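You operate a simulated robot arm through the tools that you are given. There is no shell and no other tool. Be economical: measure what you need, move in short steps, check, and stop when the job is done.

Carry out the task below with a simulated two-armed robot. There is one attempt and no reset: what you move stays moved.

TASK
On the top of the ironing board, fold the cream tea towel in half.

Only the result counts: the job must be done as asked and must still hold three seconds after the hand-in. Knocking over, shifting, dropping, spilling or breaking anything else fails it. Flat cloth is picked up by pressing the open fingertips on it (5 to 10 N) and closing them slowly along it; thin cloth reads only 2 to 8 mm in the jaws.

THE ROBOT
Two 7-joint arms with two-finger parallel grippers on one trunk, on a base that drives. Base frame: it is fixed to the floor where the robot stands at the start and does not move with it; the origin is under the middle of the robot, x ahead of it, y to its left, z up. Lengths are in cm, angles in rad, forces in N, time in s.
The left shoulder is at the start at [7, 16.3, 114.5], the right one opposite. Places, roughly: top of the ironing board [50, 0, 90]. Payload 3.43 kg a hand.
Tool frame (each hand has its own): the origin (TCP) lies between the finger pads and is the grasp point; the fingertips stand 3.4 cm ahead of it; z points along the fingers, y is the line along which they close. The gripper opens to 12.8 cm. The fingers are 2.4 cm wide and 1.2 cm thick; the gripper's body (4.8 by 13 cm) begins 9.6 cm behind the TCP.
Orientation is that of the tool frame in the base frame, as a unit quaternion [x, y, z, w]. With the fingers straight down and closing along the base's y, the tool's x points along the base's -x, its y along +y and its z along -z.

THE INTERFACE
- The arms move only by the tool apply_moves. It takes "left_series", "right_series" or both (then of equal length, played together; a hand with none holds still); each is a list of rows, each an object of numbers (a shift or turn left out is 0, a gripper value left out holds the last): "jaw": the opening, from 0 (shut) to 1 (fully open); "dx", "dy", "dz": the shift along the tool's x, y, z in m; "rx", "ry", "rz": the turn, a rotation vector about the tool's x, y, z in rad. In form: [{"jaw": .., "dx": .., "dy": .., "dz": .., "rx": .., "ry": .., "rz": ..}, ...]. A call has 1 to 12 rows; each row is the pose to reach, as a shift and turn from the pose commanded when the call began, along the tool's axes at that moment. A row lasts 0.2 s, in which the tool goes at most 5 cm and 0.15 rad; a call with a longer step from one row to the next is refused whole, and so is a gripper value outside its range. A pose out of reach is approached as far as the arm can. The call stops where the force on the tool passes 40 N (or 10 N more than at its start, if that is more) or the arm is blocked; 0.2 s more then pass. The fingers move at their own pace (about 15.3 cm/s each) and stop on an object; they squeeze with about 43 N. The grip force told is the motor's: it shows also when the fingers shut on nothing. Time passes only in rows, and 0.2 s behind the last, so rows that repeat a pose let the fingers close. The reply holds the time, the measured pose of the TCP, the force on the tool along the base axes, the opening and the grip force, in the units named above and with some noise.
- Cameras (640 x 400 px; columns grow to the right, rows downward): "scene" is now at [13.32, -0.35, 135.87]; the picture's right is [-0.05, -1.00, 0.00], its down [-0.69, 0.03, -0.73] and it looks along [0.73, -0.03, -0.69] (base axes); focal length 250 px, centre (320, 200). "left" rides on the left gripper at [7.6, 1.1, -16] in its tool frame; the picture's right is [-0.15, 0.99, 0.00], its down [-0.88, -0.13, -0.46] and it looks along [-0.45, -0.07, 0.89] (tool axes); focal length 234 px, centre (320, 200). "right" rides on the right gripper at [7.6, -1.1, -16] in its tool frame; the picture's right is [0.15, 0.99, 0.00], its down [-0.88, 0.13, -0.46] and it looks along [-0.45, 0.07, 0.89] (tool axes); focal length 234 px, centre (320, 200). There is no depth. A picture from a camera that has moved, and an enlarged one, comes with that camera's place and axes in the base frame and with its lens.
- grab_frame(camera): a new picture of that camera. The clock stands still meanwhile.
- move_column(by): slides the trunk up (or, below 0, down) by that many cm; the arms and the scene camera ride with it, the base frame stays. It gives what a move gives, with no picture.
- roll_base(legs): drives the robot by 1 to 6 legs, each [ahead, left, turn to the left] in cm, cm and rad, along the robot's own axes; the way and the turn of a leg run together, so that a leg with both is an arc; at most 150 cm and 3.142 rad a leg. The arms and the cameras ride along, it lands a little off, and it stops where it bumps. It gives what a move gives.
- aim_head(pan, tilt): turns the head with the scene camera to pan (to the left, within 1.501 rad either way) and tilt (down, from -0.506 to 1.204), counted from straight ahead of the robot. It gives what a move gives.
- enlarge(camera, box): a new picture of the part [left, top, right, bottom] of that camera's present view, enlarged. The clock stands still meanwhile.
- hand_in(): hands the job in; it is judged then, once.

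Go step by step. Nothing tells you exact positions but the pictures and the camera data: compare them with the known pose of the tool, close in by small moves and look again before you grip or let go. The budget is 120 turns and 100 pictures, counting those below and the enlarged ones. Unless the task says otherwise, let go and move clear before handing in, and close with one line.

The tools are called after ">>>" as name(argument=value, ...) on one line, values as JSON. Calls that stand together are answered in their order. apply_moves: Moves the arms, as the interface text tells. Its arguments: {"type":"object","properties":{"left_series":{"type":"array"},"right_series":{"type":"array"}},"required":[]} The other tools are called the same way: move_column (by) slides the trunk up or down; roll_base (legs) drives the base; aim_head (pan, tilt) turns the head that bears the scene camera; grab_frame (camera) takes a picture; enlarge (camera, box) takes an enlarged picture of a part of a camera's view; hand_in () hands the job in.

At the start:

```text
time: 0.0
left_tcp_pos: [67.66, 25.11, 106.09]
left_tool_rot: [-0.001, 1.0, 0.0, 0.0]
left_wrist_force: [-0.2, -0.1, 1.0]
left_gripper_width: 12.8
left_grip_force: 0.2
right_tcp_pos: [64.32, -32.57, 104.81]
right_tool_rot: [0.0, 1.0, -0.001, -0.001]
right_wrist_force: [0.0, -0.2, -0.1]
right_gripper_width: 12.81
right_grip_force: 0.1
trunk travel left (down, up): [-62.5, 31.5]
robot x, y, heading: [0.03, -0.07, -0.003]
head pan, tilt: [-0.045, 0.757]
```

scene: 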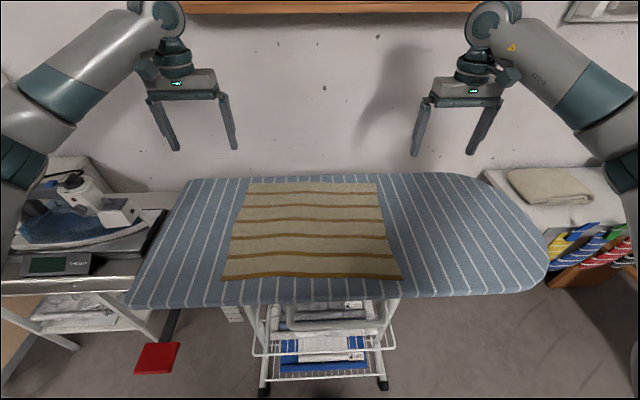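
right: 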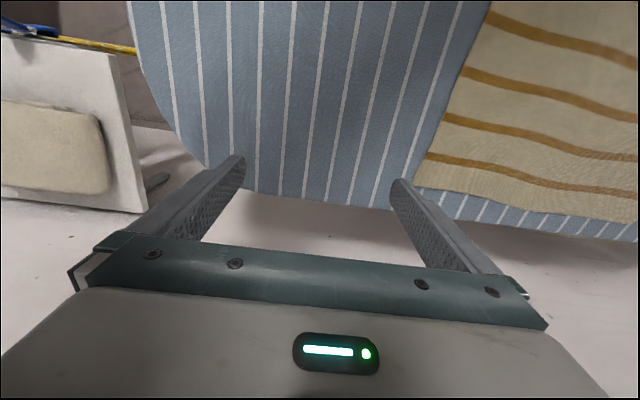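
left: 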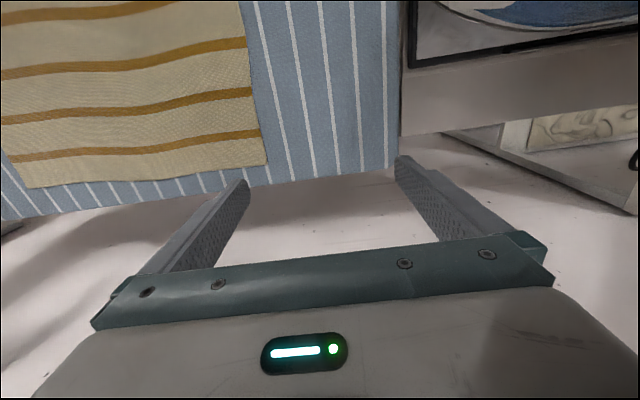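

The tea towel lies at about x 39–70, y ±18, with its stripes running along y. I'll fold the near edge onto the far edge using both hands, and I'll back off a little first so the reach is comfortable.

>>> roll_base(legs=[[-9, 0, 0]])

>>> aim_head(pan=0, tilt=0.8)

>>> grab_frame(camera="scene")

```text
time: 1.1
left_tcp_pos: [58.62, 25.27, 106.03]
left_tool_rot: [-0.002, 1.0, 0.0, 0.0]
left_wrist_force: [0.0, -0.3, 0.0]
left_gripper_width: 12.8
left_grip_force: 0.1
right_tcp_pos: [55.36, -32.44, 104.95]
right_tool_rot: [0.0, 1.0, 0.001, -0.001]
right_wrist_force: [0.2, 0.2, -1.2]
right_gripper_width: 12.81
right_grip_force: 0.1
trunk travel left (down, up): [-62.5, 31.5]
robot x, y, heading: [-9.18, -0.35, 0.004]
head pan, tilt: [-0.045, 0.757]
```

```text
time: 1.7
left_tcp_pos: [58.45, 25.15, 106.25]
left_tool_rot: [-0.001, 1.0, 0.0, -0.001]
left_wrist_force: [-0.3, -0.4, 0.5]
left_gripper_width: 12.82
left_grip_force: 0.1
right_tcp_pos: [55.45, -32.41, 104.95]
right_tool_rot: [0.0, 1.0, 0.0, 0.0]
right_wrist_force: [0.3, -0.9, -0.1]
right_gripper_width: 12.8
right_grip_force: 0.0
trunk travel left (down, up): [-62.5, 31.5]
robot x, y, heading: [-8.65, 0.01, 0.002]
head pan, tilt: [0.0, 0.799]
```

```text
96 pictures are left
camera scene: at [3.99, 0.05, 135.55], right [0.0, -1.0, 0.0], down [-0.72, 0.0, -0.7], along [0.7, 0.0, -0.72], focal length 250 px, centre (320, 200)
```

scene: 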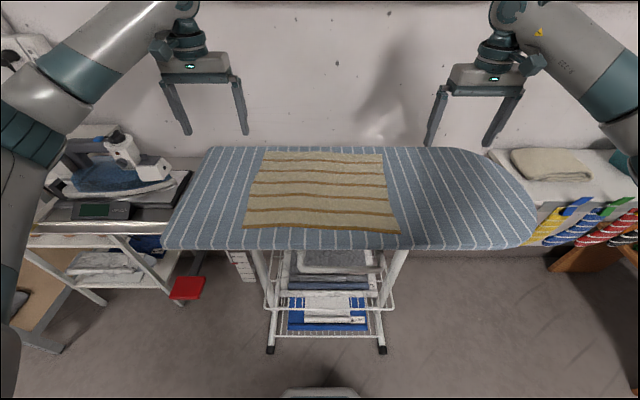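

The corners come out at near-left (39.4, 17.6), near-right (37.9, -17.7), far-left (69.2, 17.5) and far-right (67.6, -19.3). Next I'll bring both hands above the near corners with the jaws partly open.

>>> apply_moves(left_series=[{"jaw": 0.31, "dx": 0.03, "dy": -0.019, "dz": 0.012}, {"dx": 0.06, "dy": -0.037, "dz": 0.025}, {"dx": 0.09, "dy": -0.056, "dz": 0.037}, {"dx": 0.12, "dy": -0.075, "dz": 0.05}, {"dx": 0.15, "dy": -0.094, "dz": 0.062}, {"dx": 0.175, "dy": -0.112, "dz": 0.075}, {"dx": 0.175, "dy": -0.112, "dz": 0.075}], right_series=[{"jaw": 0.31, "dx": 0.027, "dy": 0.03, "dz": 0.011}, {"dx": 0.053, "dy": 0.061, "dz": 0.022}, {"dx": 0.08, "dy": 0.091, "dz": 0.033}, {"dx": 0.106, "dy": 0.121, "dz": 0.043}, {"dx": 0.133, "dy": 0.152, "dz": 0.054}, {"dx": 0.159, "dy": 0.182, "dz": 0.065}, {"dx": 0.159, "dy": 0.182, "dz": 0.065}])

>>> grab_frame(camera="left")

>>> grab_frame(camera="right")

>>> grab_frame(camera="scene")

```text
time: 3.3
left_tcp_pos: [41.17, 13.88, 98.59]
left_tool_rot: [-0.001, 1.0, 0.0, -0.001]
left_wrist_force: [-0.3, 0.7, 0.5]
left_gripper_width: 3.96
left_grip_force: 0.0
right_tcp_pos: [39.65, -14.12, 98.44]
right_tool_rot: [-0.001, 1.0, 0.0, 0.0]
right_wrist_force: [0.1, -0.3, -0.8]
right_gripper_width: 3.97
right_grip_force: 0.0
trunk travel left (down, up): [-62.5, 31.5]
robot x, y, heading: [-8.86, -0.09, -0.001]
head pan, tilt: [0.0, 0.799]
```

```text
95 pictures are left
camera left: at [33.55, 15.03, 114.56], right [0.14, 0.99, 0.0], down [0.88, -0.13, 0.45], along [0.45, -0.06, -0.89], focal length 234 px, centre (320, 200)
```

left: 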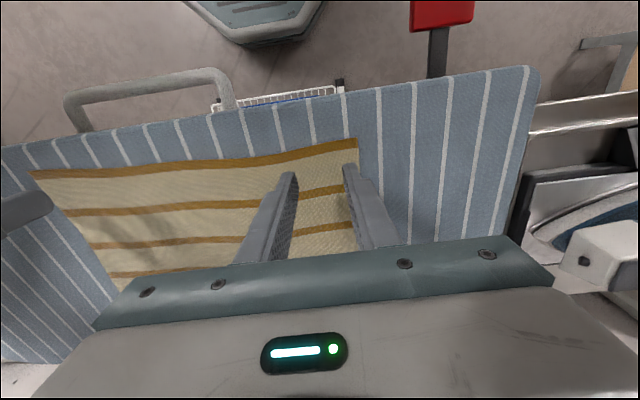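

```text
94 pictures are left
camera right: at [31.96, -15.32, 114.39], right [-0.15, 0.99, 0.0], down [0.88, 0.13, 0.46], along [0.45, 0.07, -0.89], focal length 234 px, centre (320, 200)
```

right: 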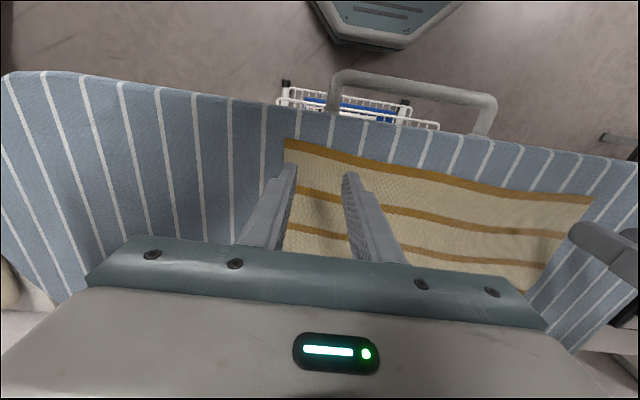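

```text
93 pictures are left
camera scene: at [4.07, -0.01, 135.53], right [0.0, -1.0, 0.0], down [-0.72, 0.0, -0.7], along [0.7, 0.0, -0.72], focal length 250 px, centre (320, 200)
```

scene: 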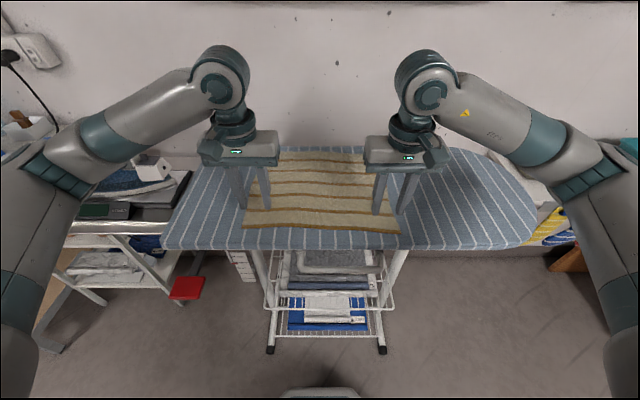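

The wrist cameras agree on the near corners: (39.4, 18.2) and (37.8, -18.0). I'll lower the hands in steps until the tips touch.

>>> apply_moves(left_series=[{"dz": 0.012, "jaw": 0.31}, {"dz": 0.024}, {"dz": 0.034}, {"dz": 0.04}], right_series=[{"dz": 0.012, "jaw": 0.31}, {"dz": 0.024}, {"dz": 0.034}, {"dz": 0.04}])

>>> enlarge(camera="left", box=[220, 100, 460, 250])

>>> enlarge(camera="right", box=[200, 100, 440, 250])

```text
time: 4.3
left_tcp_pos: [40.92, 13.99, 94.84]
left_tool_rot: [-0.001, 1.0, 0.0, 0.0]
left_wrist_force: [0.5, -0.3, -0.8]
left_gripper_width: 3.99
left_grip_force: 0.1
right_tcp_pos: [39.34, -14.32, 94.32]
right_tool_rot: [-0.001, 1.0, 0.001, 0.0]
right_wrist_force: [0.6, -0.1, -0.2]
right_gripper_width: 4.0
right_grip_force: 0.0
trunk travel left (down, up): [-62.5, 31.5]
robot x, y, heading: [-9.32, -0.2, 0.004]
head pan, tilt: [0.0, 0.799]
```

```text
2.67 times, centred on (340, 175) of left
camera zoom: at [33.47, 15.1, 110.67], right [0.14, 0.99, 0.0], down [0.88, -0.13, 0.45], along [0.45, -0.07, -0.89], focal length 624 px, centre (267, 267)
```

zoom: 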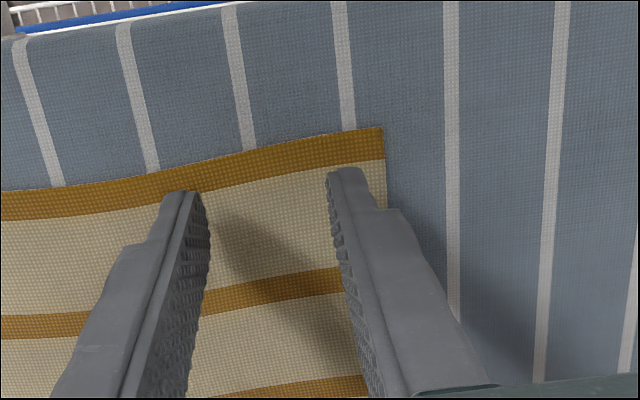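

```text
2.67 times, centred on (320, 175) of right
camera zoom: at [31.74, -15.43, 110.24], right [-0.15, 0.99, 0.0], down [0.88, 0.13, 0.46], along [0.45, 0.07, -0.89], focal length 624 px, centre (320, 267)
```

zoom: 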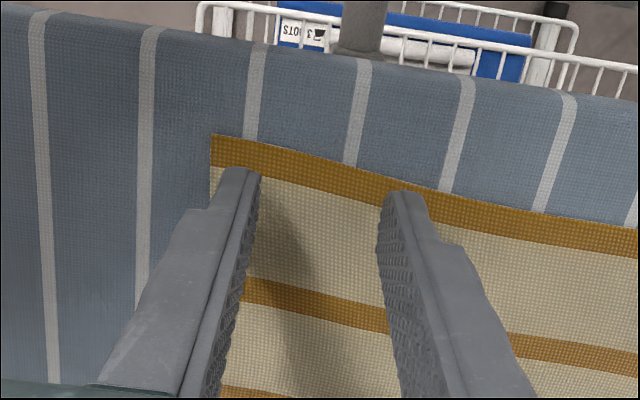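

Both hands are placed well just inside the near edge. I'll keep lowering slowly, watching for contact force.

>>> apply_moves(left_series=[{"dz": 0.004}, {"dz": 0.008}, {"dz": 0.012}], right_series=[{"dz": 0.003}, {"dz": 0.006}, {"dz": 0.008}])

```text
time: 5.1
left_tcp_pos: [41.08, 13.83, 93.53]
left_tool_rot: [-0.003, 1.0, 0.0, 0.001]
left_wrist_force: [4.1, 1.9, 10.8]
left_gripper_width: 3.97
left_grip_force: 0.0
right_tcp_pos: [39.3, -14.25, 93.69]
right_tool_rot: [-0.002, 1.0, 0.001, 0.0]
right_wrist_force: [0.1, 0.0, 0.0]
right_gripper_width: 3.97
right_grip_force: 0.1
trunk travel left (down, up): [-62.5, 31.5]
robot x, y, heading: [-9.14, 0.01, 0.007]
head pan, tilt: [0.0, 0.799]
```

The left hand is in contact at about 11 N, and the right isn't touching yet. I'll lower the right slightly and ease the left.

>>> apply_moves(left_series=[{"dz": -0.0005}, {"dz": -0.001}], right_series=[{"dz": 0.0015}, {"dz": 0.003}])

```text
time: 5.7
left_tcp_pos: [40.93, 13.91, 93.53]
left_tool_rot: [-0.001, 1.0, 0.0, 0.0]
left_wrist_force: [3.2, 0.2, 4.8]
left_gripper_width: 3.96
left_grip_force: 0.0
right_tcp_pos: [39.35, -14.3, 93.54]
right_tool_rot: [-0.001, 1.0, 0.001, 0.002]
right_wrist_force: [1.9, -1.1, 20.5]
right_gripper_width: 3.96
right_grip_force: 0.1
trunk travel left (down, up): [-62.5, 31.5]
robot x, y, heading: [-8.92, -0.1, 0.002]
head pan, tilt: [0.0, 0.799]
```

I'll set both hands to about 8 N and close the jaws slowly.

>>> apply_moves(left_series=[{"dz": 0.0005, "jaw": 0.31}, {"dz": 0.0005, "jaw": 0.28}, {"dz": 0.0005, "jaw": 0.25}, {"dz": 0.0005, "jaw": 0.22}, {"dz": 0.0005, "jaw": 0.19}, {"dz": 0.0005, "jaw": 0.16}, {"dz": 0.0005, "jaw": 0.13}, {"dz": 0.0005, "jaw": 0.1}, {"dz": 0.0005, "jaw": 0.07}, {"dz": 0.0005, "jaw": 0.04}, {"dz": 0.0005, "jaw": 0.0}, {"dz": 0.0005, "jaw": 0.0}], right_series=[{"dz": -0.002, "jaw": 0.31}, {"dz": -0.002, "jaw": 0.28}, {"dz": -0.002, "jaw": 0.25}, {"dz": -0.002, "jaw": 0.22}, {"dz": -0.002, "jaw": 0.19}, {"dz": -0.002, "jaw": 0.16}, {"dz": -0.002, "jaw": 0.13}, {"dz": -0.002, "jaw": 0.1}, {"dz": -0.002, "jaw": 0.07}, {"dz": -0.002, "jaw": 0.04}, {"dz": -0.002, "jaw": 0.0}, {"dz": -0.002, "jaw": 0.0}])

>>> enlarge(camera="left", box=[220, 100, 460, 250])

>>> enlarge(camera="right", box=[200, 100, 440, 250])

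```text
time: 8.3
left_tcp_pos: [40.96, 13.97, 93.5]
left_tool_rot: [-0.002, 1.0, 0.0, 0.0]
left_wrist_force: [0.3, -6.9, 16.7]
left_gripper_width: 0.19
left_grip_force: 36.9
right_tcp_pos: [39.36, -14.22, 93.61]
right_tool_rot: [-0.002, 1.0, 0.001, 0.001]
right_wrist_force: [0.3, 8.4, 0.4]
right_gripper_width: 0.22
right_grip_force: 36.6
trunk travel left (down, up): [-62.5, 31.5]
robot x, y, heading: [-9.11, -0.26, 0.003]
head pan, tilt: [0.0, 0.799]
```

```text
2.67 times, centred on (340, 175) of left
camera zoom: at [33.38, 14.97, 109.46], right [0.14, 0.99, 0.0], down [0.88, -0.13, 0.46], along [0.45, -0.07, -0.89], focal length 624 px, centre (267, 267)
```

zoom: 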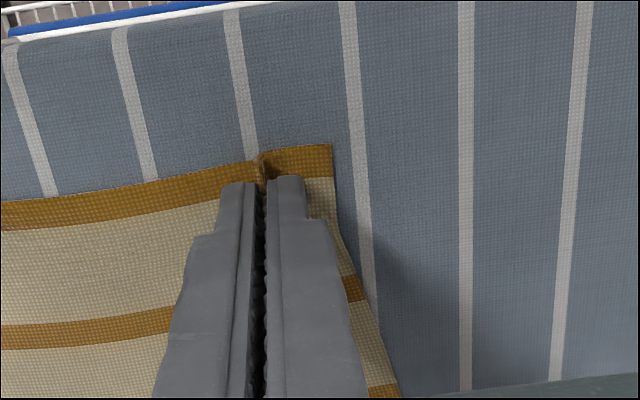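

```text
2.67 times, centred on (320, 175) of right
camera zoom: at [31.62, -15.4, 109.5], right [-0.15, 0.99, 0.0], down [0.88, 0.13, 0.46], along [0.45, 0.07, -0.89], focal length 624 px, centre (320, 267)
```

zoom: 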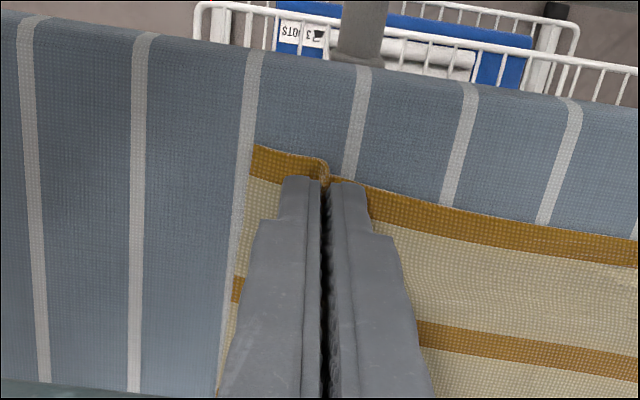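

Both corners are gripped, at about 2 mm in each jaw. I'll lift along an arc about the fold line, go halfway, and look.

>>> apply_moves(left_series=[{"jaw": 0, "dx": -0.002, "dz": -0.023}, {"dx": -0.008, "dz": -0.045}, {"dx": -0.018, "dz": -0.066}, {"dx": -0.031, "dz": -0.085, "dy": -0.001}, {"dx": -0.0475, "dz": -0.102, "dy": -0.002}, {"dx": -0.0665, "dz": -0.115, "dy": -0.002}, {"dx": -0.0875, "dz": -0.125, "dy": -0.003}, {"dx": -0.11, "dz": -0.131, "dy": -0.003}, {"dx": -0.133, "dz": -0.133, "dy": -0.004}, {"dx": -0.133, "dz": -0.133, "dy": -0.004}], right_series=[{"jaw": 0, "dx": -0.002, "dz": -0.023}, {"dx": -0.008, "dz": -0.045}, {"dx": -0.018, "dz": -0.066}, {"dx": -0.031, "dz": -0.085, "dy": -0.001}, {"dx": -0.0475, "dz": -0.102, "dy": -0.002}, {"dx": -0.0665, "dz": -0.115, "dy": -0.002}, {"dx": -0.0875, "dz": -0.125, "dy": -0.003}, {"dx": -0.11, "dz": -0.131, "dy": -0.003}, {"dx": -0.133, "dz": -0.133, "dy": -0.004}, {"dx": -0.133, "dz": -0.133, "dy": -0.004}])

>>> grab_frame(camera="scene")

>>> grab_frame(camera="left")

```text
time: 10.5
left_tcp_pos: [54.25, 13.65, 106.8]
left_tool_rot: [-0.002, 1.0, 0.0, 0.001]
left_wrist_force: [-0.7, -11.0, -0.2]
left_gripper_width: 0.22
left_grip_force: 36.9
right_tcp_pos: [52.55, -14.58, 106.95]
right_tool_rot: [-0.002, 1.0, 0.0, 0.001]
right_wrist_force: [-0.1, 10.9, -0.9]
right_gripper_width: 0.2
right_grip_force: 36.6
trunk travel left (down, up): [-62.5, 31.5]
robot x, y, heading: [-8.98, -0.19, 0.001]
head pan, tilt: [0.0, 0.799]
```

```text
88 pictures are left
camera scene: at [4.02, 0.05, 135.54], right [0.0, -1.0, 0.0], down [-0.72, 0.0, -0.7], along [0.7, 0.0, -0.72], focal length 250 px, centre (320, 200)
```

scene: 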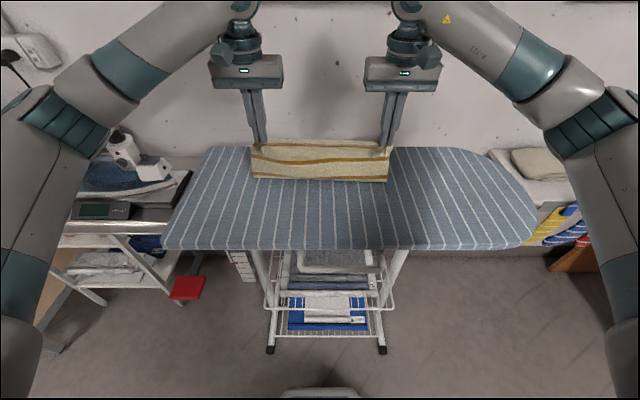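

```text
87 pictures are left
camera left: at [46.73, 14.9, 122.68], right [0.14, 0.99, 0.0], down [0.88, -0.13, 0.46], along [0.45, -0.07, -0.89], focal length 234 px, centre (320, 200)
```

left: 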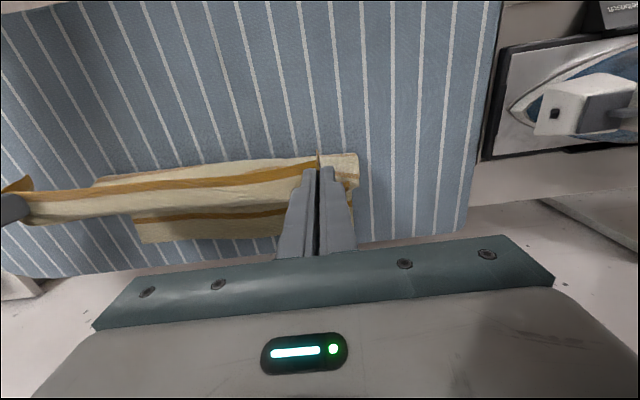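

The cloth hangs taut between the hands, with about 11 N of sideways pull. I'll ease the hands inward a little and carry on down the arc toward the far edge.

>>> apply_moves(left_series=[{"dy": -0.002, "dx": 0, "dz": 0}, {"dx": -0.023, "dz": 0.002, "dy": -0.004}, {"dx": -0.0455, "dz": 0.008, "dy": -0.006}, {"dx": -0.0665, "dz": 0.018, "dy": -0.008}, {"dx": -0.085, "dz": 0.031, "dy": -0.01}, {"dx": -0.1, "dz": 0.047, "dy": -0.011}, {"dx": -0.11, "dz": 0.066, "dy": -0.011}, {"dx": -0.11, "dz": 0.066, "dy": -0.011}], right_series=[{"dy": 0.002, "dx": 0, "dz": 0}, {"dx": -0.023, "dz": 0.002, "dy": 0.002}, {"dx": -0.0455, "dz": 0.008, "dy": 0.001}, {"dx": -0.0665, "dz": 0.018, "dy": 0.0}, {"dx": -0.085, "dz": 0.031, "dy": -0.001}, {"dx": -0.1, "dz": 0.047, "dy": -0.003}, {"dx": -0.11, "dz": 0.066, "dy": -0.004}, {"dx": -0.11, "dz": 0.066, "dy": -0.004}])

>>> grab_frame(camera="scene")

>>> grab_frame(camera="left")

>>> grab_frame(camera="right")

```text
time: 12.3
left_tcp_pos: [65.24, 12.56, 100.13]
left_tool_rot: [-0.002, 1.0, 0.0, 0.0]
left_wrist_force: [0.2, -0.7, -0.6]
left_gripper_width: 0.19
left_grip_force: 37.4
right_tcp_pos: [63.83, -14.81, 100.2]
right_tool_rot: [-0.001, 1.0, 0.0, 0.0]
right_wrist_force: [0.5, 1.3, -0.1]
right_gripper_width: 0.23
right_grip_force: 36.8
trunk travel left (down, up): [-62.5, 31.5]
robot x, y, heading: [-9.19, 0.18, 0.004]
head pan, tilt: [0.0, 0.799]
```

```text
86 pictures are left
camera scene: at [4.0, 0.05, 135.54], right [0.0, -1.0, 0.0], down [-0.72, 0.0, -0.7], along [0.7, 0.0, -0.72], focal length 250 px, centre (320, 200)
```

scene: 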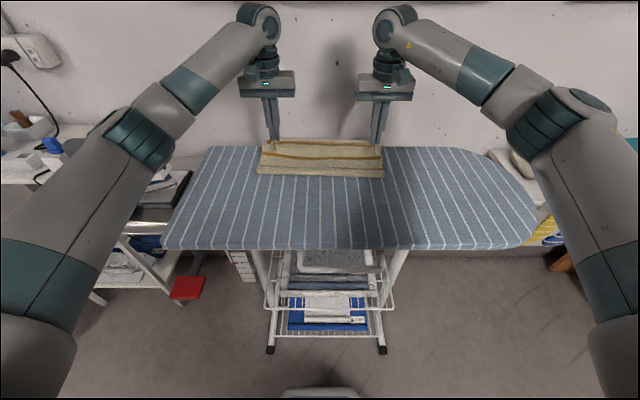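

```text
85 pictures are left
camera left: at [57.73, 13.78, 116.25], right [0.14, 0.99, 0.0], down [0.88, -0.13, 0.46], along [0.45, -0.07, -0.89], focal length 234 px, centre (320, 200)
```

left: 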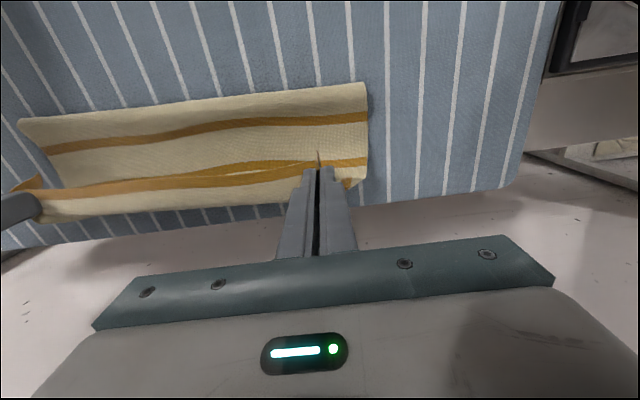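

```text
84 pictures are left
camera right: at [56.11, -15.96, 116.08], right [-0.15, 0.99, 0.0], down [0.88, 0.13, 0.46], along [0.45, 0.07, -0.89], focal length 234 px, centre (320, 200)
```

right: 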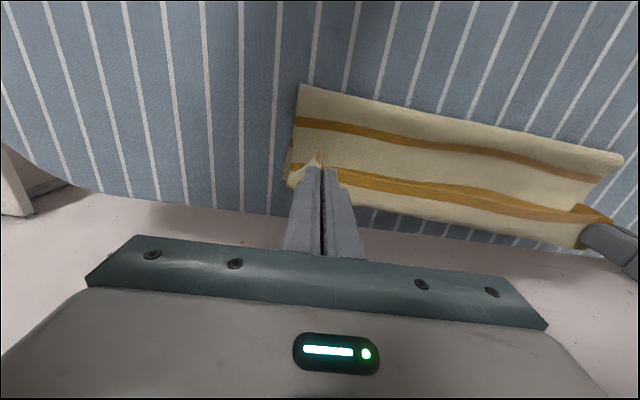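

The fold line looks a bit farther out than it should. I'll check where the lower layer's far edge sits before lowering.

>>> enlarge(camera="scene", box=[230, 110, 410, 222])

>>> enlarge(camera="right", box=[240, 60, 440, 260])

>>> enlarge(camera="left", box=[220, 60, 420, 260])

```text
3.56 times, centred on (320, 166) of scene
camera zoom: at [4.0, 0.05, 135.54], right [0.0, -1.0, 0.0], down [-0.72, 0.0, -0.7], along [0.7, 0.0, -0.72], focal length 890 px, centre (320, 321)
```

zoom: 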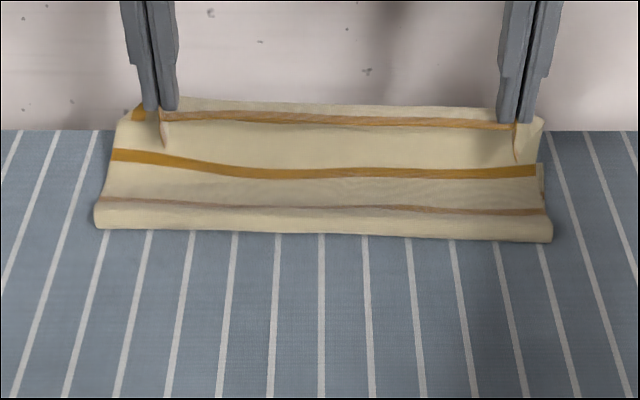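

```text
2.00 times, centred on (340, 160) of right
camera zoom: at [56.11, -15.96, 116.08], right [-0.15, 0.99, 0.0], down [0.88, 0.13, 0.46], along [0.45, 0.07, -0.89], focal length 468 px, centre (280, 280)
```

zoom: 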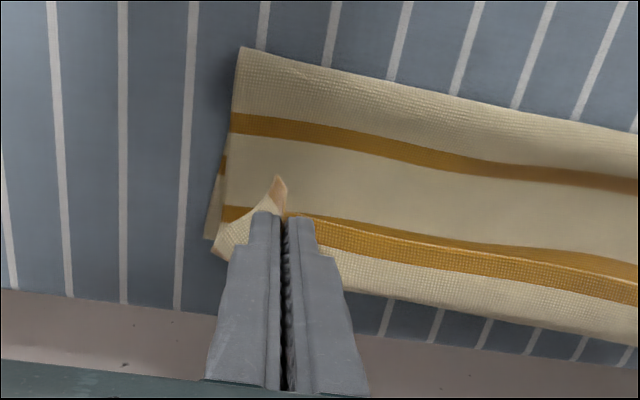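

```text
2.00 times, centred on (320, 160) of left
camera zoom: at [57.73, 13.78, 116.25], right [0.14, 0.99, 0.0], down [0.88, -0.13, 0.46], along [0.45, -0.07, -0.89], focal length 468 px, centre (320, 280)
```

zoom: 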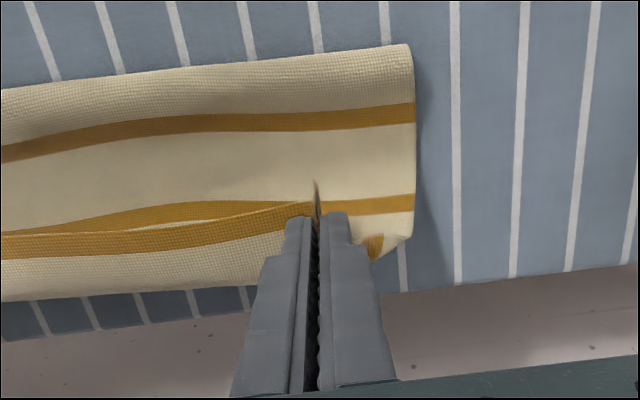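

The lower layer hasn't moved: its far-right corner is at about (67.2, -18.8). The upper sheet bulges past the fingers, so I'll come down about 3.5 cm and back a little, then look before releasing.

>>> apply_moves(left_series=[{"dx": 0.004, "dz": 0.012}, {"dx": 0.008, "dz": 0.024}, {"dx": 0.012, "dz": 0.035}, {"dx": 0.012, "dz": 0.035}], right_series=[{"dx": 0.004, "dz": 0.012}, {"dx": 0.008, "dz": 0.024}, {"dx": 0.012, "dz": 0.035}, {"dx": 0.012, "dz": 0.035}])

>>> enlarge(camera="scene", box=[230, 110, 410, 222])

>>> grab_frame(camera="left")

>>> grab_frame(camera="right")

```text
time: 13.3
left_tcp_pos: [64.08, 12.76, 96.7]
left_tool_rot: [-0.002, 1.0, 0.0, -0.001]
left_wrist_force: [-0.2, -1.8, -0.9]
left_gripper_width: 0.2
left_grip_force: 36.3
right_tcp_pos: [62.46, -14.87, 96.81]
right_tool_rot: [-0.001, 1.0, 0.0, -0.001]
right_wrist_force: [1.0, 1.6, -1.1]
right_gripper_width: 0.22
right_grip_force: 36.8
trunk travel left (down, up): [-62.5, 31.5]
robot x, y, heading: [-8.86, -0.02, 0.008]
head pan, tilt: [0.0, 0.799]
```

```text
3.56 times, centred on (320, 166) of scene
camera zoom: at [4.06, 0.06, 135.54], right [0.0, -1.0, 0.0], down [-0.72, 0.0, -0.7], along [0.7, 0.0, -0.72], focal length 890 px, centre (320, 321)
```

zoom: 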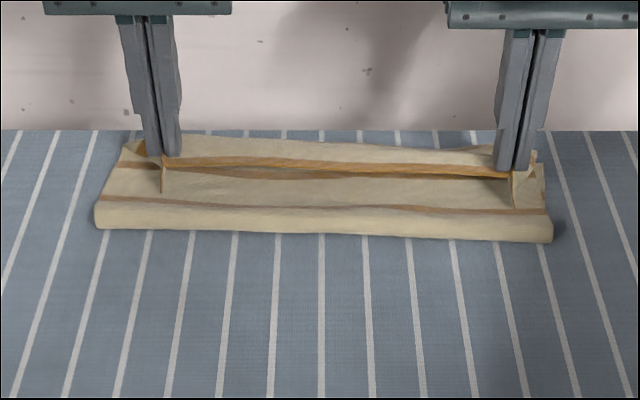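

```text
79 pictures are left
camera left: at [56.62, 13.84, 112.65], right [0.14, 0.99, 0.0], down [0.88, -0.13, 0.46], along [0.45, -0.07, -0.89], focal length 234 px, centre (320, 200)
```

left: 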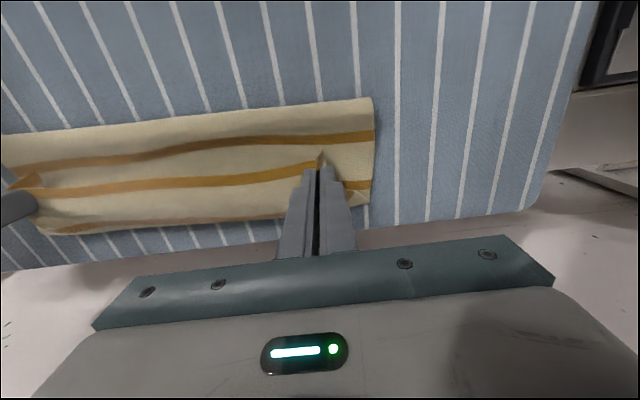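

```text
78 pictures are left
camera right: at [54.79, -16.0, 112.56], right [-0.15, 0.99, 0.0], down [0.88, 0.13, 0.46], along [0.45, 0.07, -0.89], focal length 234 px, centre (320, 200)
```

right: 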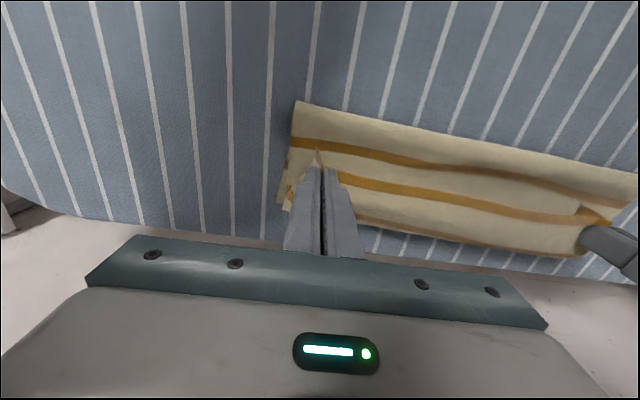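

The arc was a bit too long, so it pulled the fold line about 3 cm too far and left a Z-shaped bulge. I'll go back to re-lay the lower half, then repeat with a shorter radius.

>>> apply_moves(left_series=[{"dx": 0.015, "dz": -0.04}, {"dx": 0.04, "dz": -0.07}, {"dx": 0.07, "dz": -0.083}, {"dx": 0.1, "dz": -0.083}, {"dx": 0.13, "dz": -0.07}, {"dx": 0.16, "dz": -0.05}, {"dx": 0.185, "dz": -0.033}, {"dx": 0.198, "dz": -0.025}, {"dx": 0.198, "dz": -0.025}], right_series=[{"dx": 0.015, "dz": -0.04}, {"dx": 0.04, "dz": -0.07}, {"dx": 0.07, "dz": -0.083}, {"dx": 0.1, "dz": -0.083}, {"dx": 0.13, "dz": -0.07}, {"dx": 0.16, "dz": -0.05}, {"dx": 0.185, "dz": -0.033}, {"dx": 0.198, "dz": -0.025}, {"dx": 0.198, "dz": -0.025}])

>>> grab_frame(camera="scene")

>>> grab_frame(camera="right")

```text
time: 15.3
left_tcp_pos: [44.2, 12.47, 99.1]
left_tool_rot: [-0.002, 1.0, 0.0, 0.0]
left_wrist_force: [0.5, -2.4, -0.3]
left_gripper_width: 0.19
left_grip_force: 37.4
right_tcp_pos: [42.52, -15.13, 99.29]
right_tool_rot: [0.0, 1.0, 0.0, 0.0]
right_wrist_force: [-0.2, 0.2, -0.7]
right_gripper_width: 0.23
right_grip_force: 36.9
trunk travel left (down, up): [-62.5, 31.5]
robot x, y, heading: [-9.12, 0.26, -0.003]
head pan, tilt: [0.0, 0.799]
```

```text
77 pictures are left
camera scene: at [4.08, 0.06, 135.53], right [0.0, -1.0, 0.0], down [-0.72, 0.0, -0.7], along [0.7, 0.0, -0.72], focal length 250 px, centre (320, 200)
```

scene: 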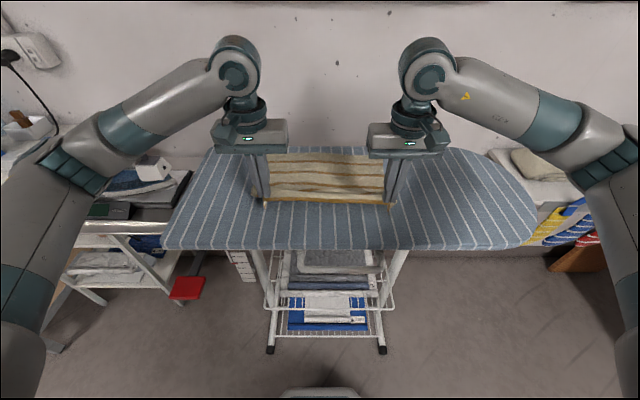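

```text
76 pictures are left
camera right: at [34.89, -16.05, 115.19], right [-0.15, 0.99, 0.0], down [0.88, 0.13, 0.46], along [0.45, 0.07, -0.89], focal length 234 px, centre (320, 200)
```

right: 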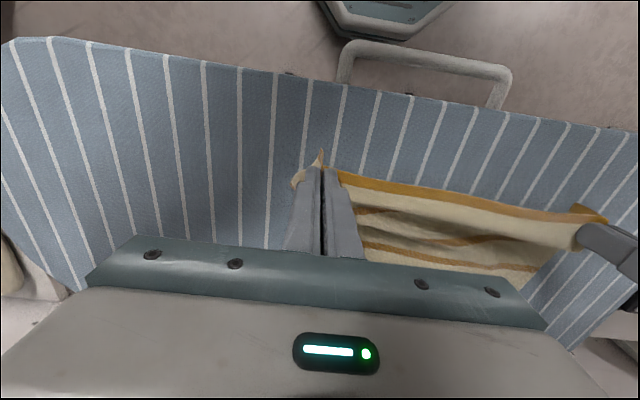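

The towel is laid back out. Now I'll repeat with an 11 cm radius arc, stopping at 70° to check the fold line.

>>> apply_moves(left_series=[{"dx": -0.015, "dz": -0.016}, {"dx": -0.03, "dz": -0.028}, {"dx": -0.046, "dz": -0.039}, {"dx": -0.063, "dz": -0.047}, {"dx": -0.082, "dz": -0.053}, {"dx": -0.101, "dz": -0.054}, {"dx": -0.12, "dz": -0.053}, {"dx": -0.139, "dz": -0.047}, {"dx": -0.139, "dz": -0.047}], right_series=[{"dx": -0.015, "dz": -0.016}, {"dx": -0.03, "dz": -0.028}, {"dx": -0.046, "dz": -0.039}, {"dx": -0.063, "dz": -0.047}, {"dx": -0.082, "dz": -0.053}, {"dx": -0.101, "dz": -0.054}, {"dx": -0.12, "dz": -0.053}, {"dx": -0.139, "dz": -0.047}, {"dx": -0.139, "dz": -0.047}])

>>> enlarge(camera="scene", box=[230, 110, 410, 222])

>>> grab_frame(camera="right")

>>> grab_frame(camera="left")

```text
time: 17.3
left_tcp_pos: [58.18, 12.45, 104.0]
left_tool_rot: [-0.002, 1.0, 0.0, 0.0]
left_wrist_force: [0.9, -1.0, -0.3]
left_gripper_width: 0.21
left_grip_force: 37.2
right_tcp_pos: [56.56, -15.17, 103.68]
right_tool_rot: [-0.001, 1.0, 0.0, -0.001]
right_wrist_force: [0.4, 2.3, -0.3]
right_gripper_width: 0.2
right_grip_force: 36.6
trunk travel left (down, up): [-62.5, 31.5]
robot x, y, heading: [-9.06, 0.07, 0.0]
head pan, tilt: [0.0, 0.799]
```

```text
3.56 times, centred on (320, 166) of scene
camera zoom: at [4.0, 0.06, 135.54], right [0.0, -1.0, 0.0], down [-0.72, 0.0, -0.7], along [0.7, 0.0, -0.72], focal length 890 px, centre (320, 321)
```

zoom: 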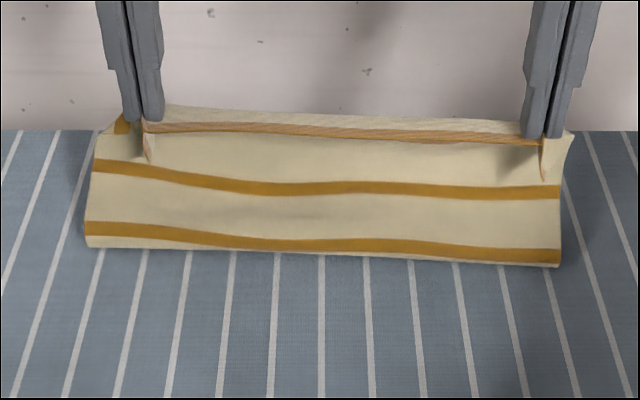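

```text
74 pictures are left
camera right: at [48.87, -16.18, 119.61], right [-0.15, 0.99, 0.0], down [0.88, 0.13, 0.46], along [0.45, 0.07, -0.89], focal length 234 px, centre (320, 200)
```

right: 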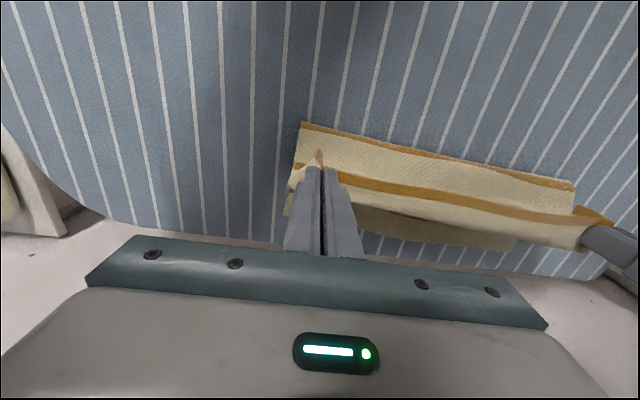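

```text
73 pictures are left
camera left: at [50.61, 13.59, 119.92], right [0.14, 0.99, 0.0], down [0.88, -0.13, 0.46], along [0.45, -0.07, -0.89], focal length 234 px, centre (320, 200)
```

left: 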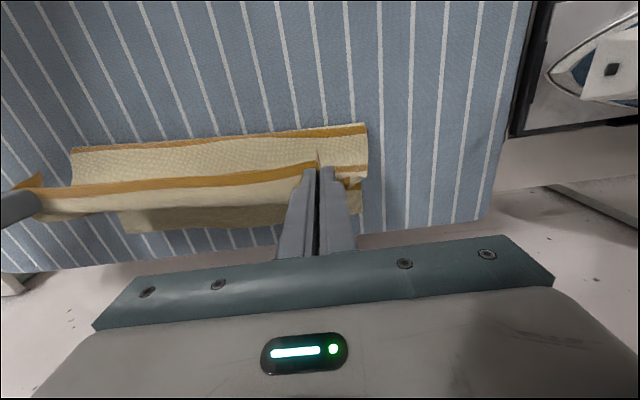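

The fold line is now only about 1.5–2 cm too far, and the visible stripes match that. I'll back off low to let the cloth roll toward me, then check.

>>> apply_moves(left_series=[{"dx": 0.02, "dz": 0.0}, {"dx": 0.04, "dz": 0.01}, {"dx": 0.06, "dz": 0.025}, {"dx": 0.075, "dz": 0.045}, {"dx": 0.075, "dz": 0.045}], right_series=[{"dx": 0.02, "dz": 0.0}, {"dx": 0.04, "dz": 0.01}, {"dx": 0.06, "dz": 0.025}, {"dx": 0.075, "dz": 0.045}, {"dx": 0.075, "dz": 0.045}])

>>> enlarge(camera="scene", box=[230, 110, 410, 222])

>>> grab_frame(camera="right")

```text
time: 18.5
left_tcp_pos: [50.75, 12.39, 99.27]
left_tool_rot: [-0.002, 1.0, 0.001, 0.0]
left_wrist_force: [0.9, -3.7, 0.1]
left_gripper_width: 0.2
left_grip_force: 36.6
right_tcp_pos: [49.04, -15.29, 99.4]
right_tool_rot: [0.0, 1.0, 0.0, 0.0]
right_wrist_force: [1.3, 4.0, 0.3]
right_gripper_width: 0.2
right_grip_force: 36.3
trunk travel left (down, up): [-62.5, 31.5]
robot x, y, heading: [-9.2, -0.2, 0.006]
head pan, tilt: [0.0, 0.799]
```

```text
3.56 times, centred on (320, 166) of scene
camera zoom: at [4.08, 0.05, 135.53], right [0.0, -1.0, 0.0], down [-0.72, 0.0, -0.7], along [0.7, 0.0, -0.72], focal length 890 px, centre (320, 321)
```

zoom: 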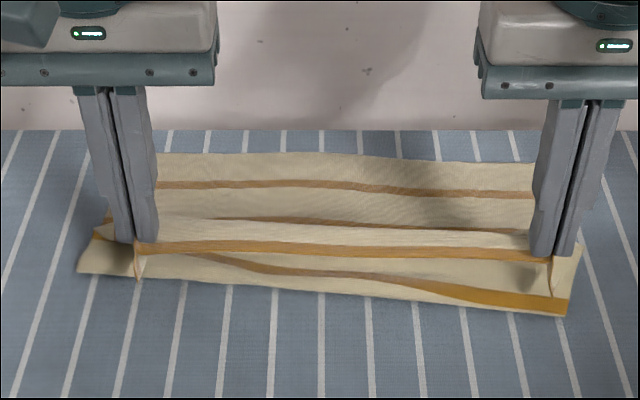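

```text
71 pictures are left
camera right: at [41.5, -16.3, 115.37], right [-0.15, 0.99, 0.0], down [0.88, 0.13, 0.46], along [0.45, 0.07, -0.89], focal length 234 px, centre (320, 200)
```

right: 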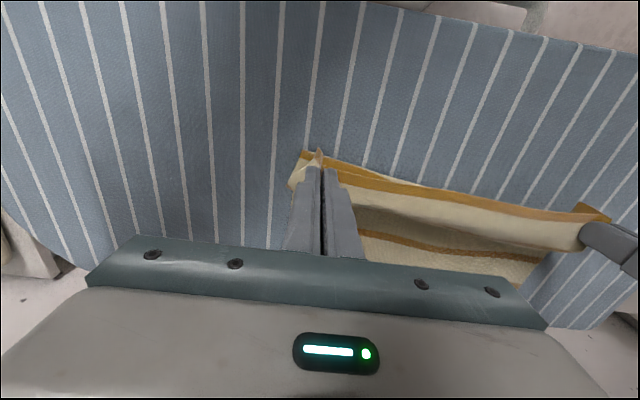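

The fold front has rolled back to about x 53.7 on the left and 49 on the right. I'll go forward again on a lower, shorter arc.

>>> apply_moves(left_series=[{"dx": -0.015, "dz": -0.012}, {"dx": -0.035, "dz": -0.022}, {"dx": -0.055, "dz": -0.027}, {"dx": -0.075, "dz": -0.027}, {"dx": -0.095, "dz": -0.02}, {"dx": -0.11, "dz": -0.01}, {"dx": -0.12, "dz": 0.0}, {"dx": -0.12, "dz": 0.0}], right_series=[{"dx": -0.015, "dz": -0.014}, {"dx": -0.035, "dz": -0.026}, {"dx": -0.055, "dz": -0.033}, {"dx": -0.075, "dz": -0.034}, {"dx": -0.095, "dz": -0.026}, {"dx": -0.11, "dz": -0.013}, {"dx": -0.122, "dz": 0.0}, {"dx": -0.122, "dz": 0.0}])

>>> enlarge(camera="scene", box=[230, 110, 410, 222])

>>> grab_frame(camera="right")

>>> grab_frame(camera="left")

```text
time: 20.3
left_tcp_pos: [62.78, 12.55, 99.51]
left_tool_rot: [-0.002, 1.0, 0.001, 0.0]
left_wrist_force: [-0.1, -1.1, -0.5]
left_gripper_width: 0.21
left_grip_force: 36.4
right_tcp_pos: [61.33, -14.75, 99.2]
right_tool_rot: [-0.001, 1.0, 0.0, 0.0]
right_wrist_force: [-0.2, 0.9, 0.1]
right_gripper_width: 0.18
right_grip_force: 36.6
trunk travel left (down, up): [-62.5, 31.5]
robot x, y, heading: [-8.97, -0.13, 0.003]
head pan, tilt: [0.0, 0.799]
```

```text
3.56 times, centred on (320, 166) of scene
camera zoom: at [4.01, 0.06, 135.54], right [0.0, -1.0, 0.0], down [-0.72, 0.0, -0.7], along [0.7, 0.0, -0.72], focal length 890 px, centre (320, 321)
```

zoom: 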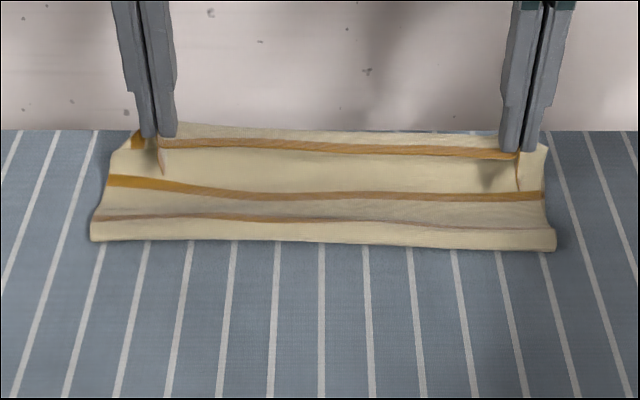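

```text
69 pictures are left
camera right: at [53.63, -15.95, 115.17], right [-0.15, 0.99, 0.0], down [0.88, 0.13, 0.46], along [0.45, 0.07, -0.89], focal length 234 px, centre (320, 200)
```

right: 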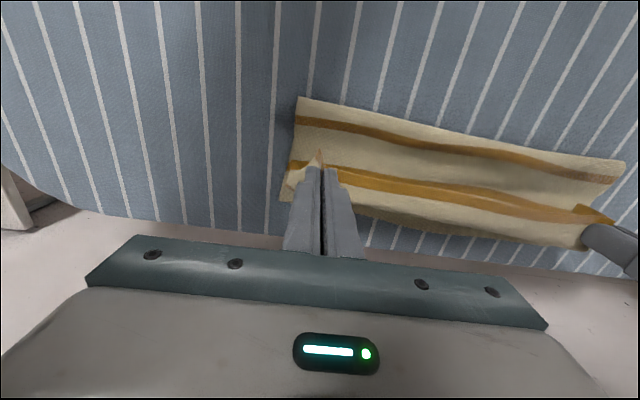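

```text
68 pictures are left
camera left: at [55.21, 13.72, 115.46], right [0.14, 0.99, 0.0], down [0.88, -0.13, 0.46], along [0.45, -0.07, -0.89], focal length 234 px, centre (320, 200)
```

left: 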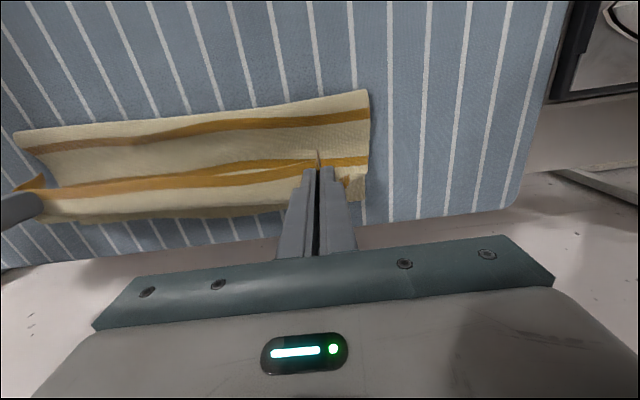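

The two layers' slack now sits in the loop at the fold. I'll come back 3 cm and down so the edge lands near the far edge, open the jaws, lift clear and look.

>>> apply_moves(left_series=[{"dx": 0.015, "dz": 0.01}, {"dx": 0.03, "dz": 0.02}, {"dx": 0.03, "dz": 0.03}, {"dx": 0.03, "dz": 0.03, "jaw": 0.1}, {"dx": 0.03, "dz": 0.03, "jaw": 0.25}, {"dx": 0.03, "dz": 0.03, "jaw": 0.25}, {"dx": 0.03, "dz": 0.0}, {"dx": 0.03, "dz": -0.04}, {"dx": 0.03, "dz": -0.06}], right_series=[{"dx": 0.015, "dz": 0.01}, {"dx": 0.03, "dz": 0.02}, {"dx": 0.03, "dz": 0.03}, {"dx": 0.03, "dz": 0.03, "jaw": 0.1}, {"dx": 0.03, "dz": 0.03, "jaw": 0.25}, {"dx": 0.03, "dz": 0.03, "jaw": 0.25}, {"dx": 0.03, "dz": 0.0}, {"dx": 0.03, "dz": -0.04}, {"dx": 0.03, "dz": -0.06}])

>>> enlarge(camera="scene", box=[230, 110, 410, 222])

>>> grab_frame(camera="right")

>>> grab_frame(camera="left")

```text
time: 22.3
left_tcp_pos: [59.73, 12.81, 105.33]
left_tool_rot: [-0.002, 1.0, 0.001, -0.001]
left_wrist_force: [-0.6, 0.2, -0.1]
left_gripper_width: 3.22
left_grip_force: 0.0
right_tcp_pos: [58.3, -15.14, 105.64]
right_tool_rot: [-0.001, 1.0, 0.0, 0.0]
right_wrist_force: [-0.3, 0.6, 0.9]
right_gripper_width: 3.19
right_grip_force: 0.0
trunk travel left (down, up): [-62.5, 31.5]
robot x, y, heading: [-8.93, 0.04, 0.006]
head pan, tilt: [0.0, 0.799]
```

```text
3.56 times, centred on (320, 166) of scene
camera zoom: at [4.06, 0.04, 135.52], right [0.0, -1.0, 0.0], down [-0.72, 0.0, -0.7], along [0.7, 0.0, -0.72], focal length 890 px, centre (320, 321)
```

zoom: 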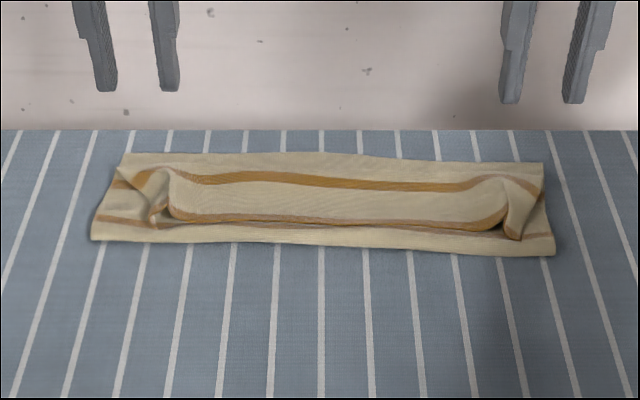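

```text
66 pictures are left
camera right: at [50.53, -16.15, 121.33], right [-0.15, 0.99, 0.0], down [0.88, 0.13, 0.46], along [0.45, 0.07, -0.89], focal length 234 px, centre (320, 200)
```

right: 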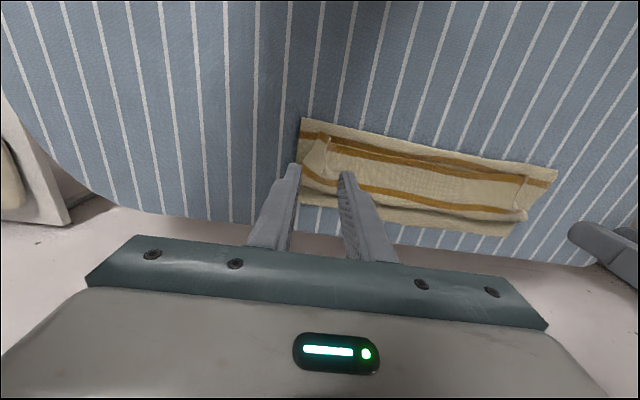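

```text
65 pictures are left
camera left: at [52.21, 14.0, 121.29], right [0.14, 0.99, 0.0], down [0.88, -0.13, 0.45], along [0.45, -0.07, -0.89], focal length 234 px, centre (320, 200)
```

left: 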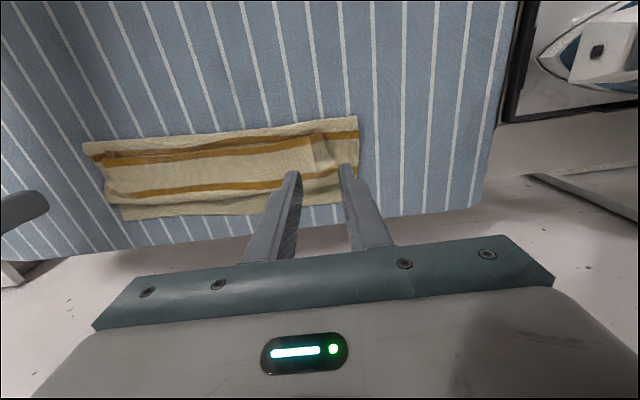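

Releasing left the edge strip flopped back in a Z. A better method is to pinch the towel at its midline, lift so both halves hang, and lay it down. First I need to pull the strip back flat, so I'll look closely at the flap.

>>> apply_moves(left_series=[{"dx": 0.03, "dy": -0.01}, {"dx": 0.06, "dy": -0.02}], right_series=[{"dx": 0.03, "dy": 0.01}, {"dx": 0.06, "dy": 0.02}])

>>> enlarge(camera="left", box=[60, 140, 380, 340])

>>> enlarge(camera="right", box=[260, 140, 580, 340])

```text
time: 22.9
left_tcp_pos: [53.74, 10.93, 105.56]
left_tool_rot: [-0.001, 1.0, 0.0, 0.0]
left_wrist_force: [0.3, 0.0, -0.5]
left_gripper_width: 3.18
left_grip_force: 0.1
right_tcp_pos: [52.06, -13.15, 105.49]
right_tool_rot: [-0.001, 1.0, 0.0, -0.001]
right_wrist_force: [-0.3, -0.2, -0.3]
right_gripper_width: 3.2
right_grip_force: 0.0
trunk travel left (down, up): [-62.5, 31.5]
robot x, y, heading: [-9.0, 0.05, -0.004]
head pan, tilt: [0.0, 0.799]
```

```text
2.00 times, centred on (220, 240) of left
camera zoom: at [46.21, 12.0, 121.48], right [0.14, 0.99, 0.0], down [0.88, -0.13, 0.46], along [0.45, -0.06, -0.89], focal length 468 px, centre (520, 120)
```

zoom: 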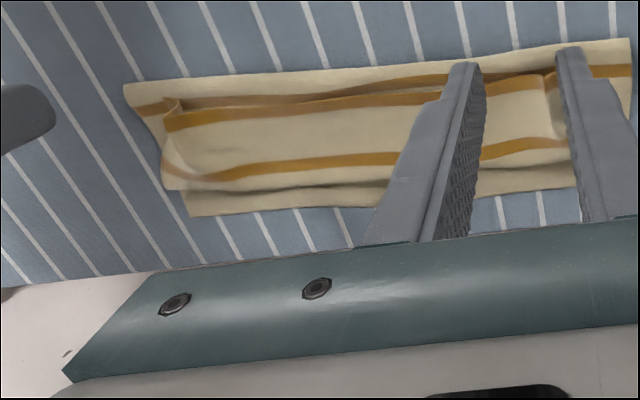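

```text
2.00 times, centred on (420, 240) of right
camera zoom: at [44.34, -14.23, 121.42], right [-0.15, 0.99, 0.0], down [0.88, 0.13, 0.46], along [0.45, 0.07, -0.89], focal length 468 px, centre (120, 120)
```

zoom: 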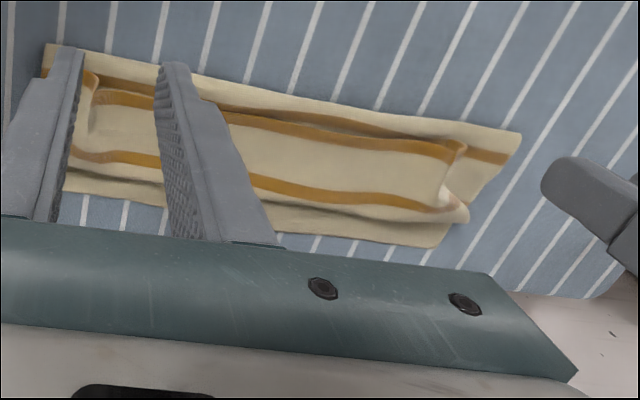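

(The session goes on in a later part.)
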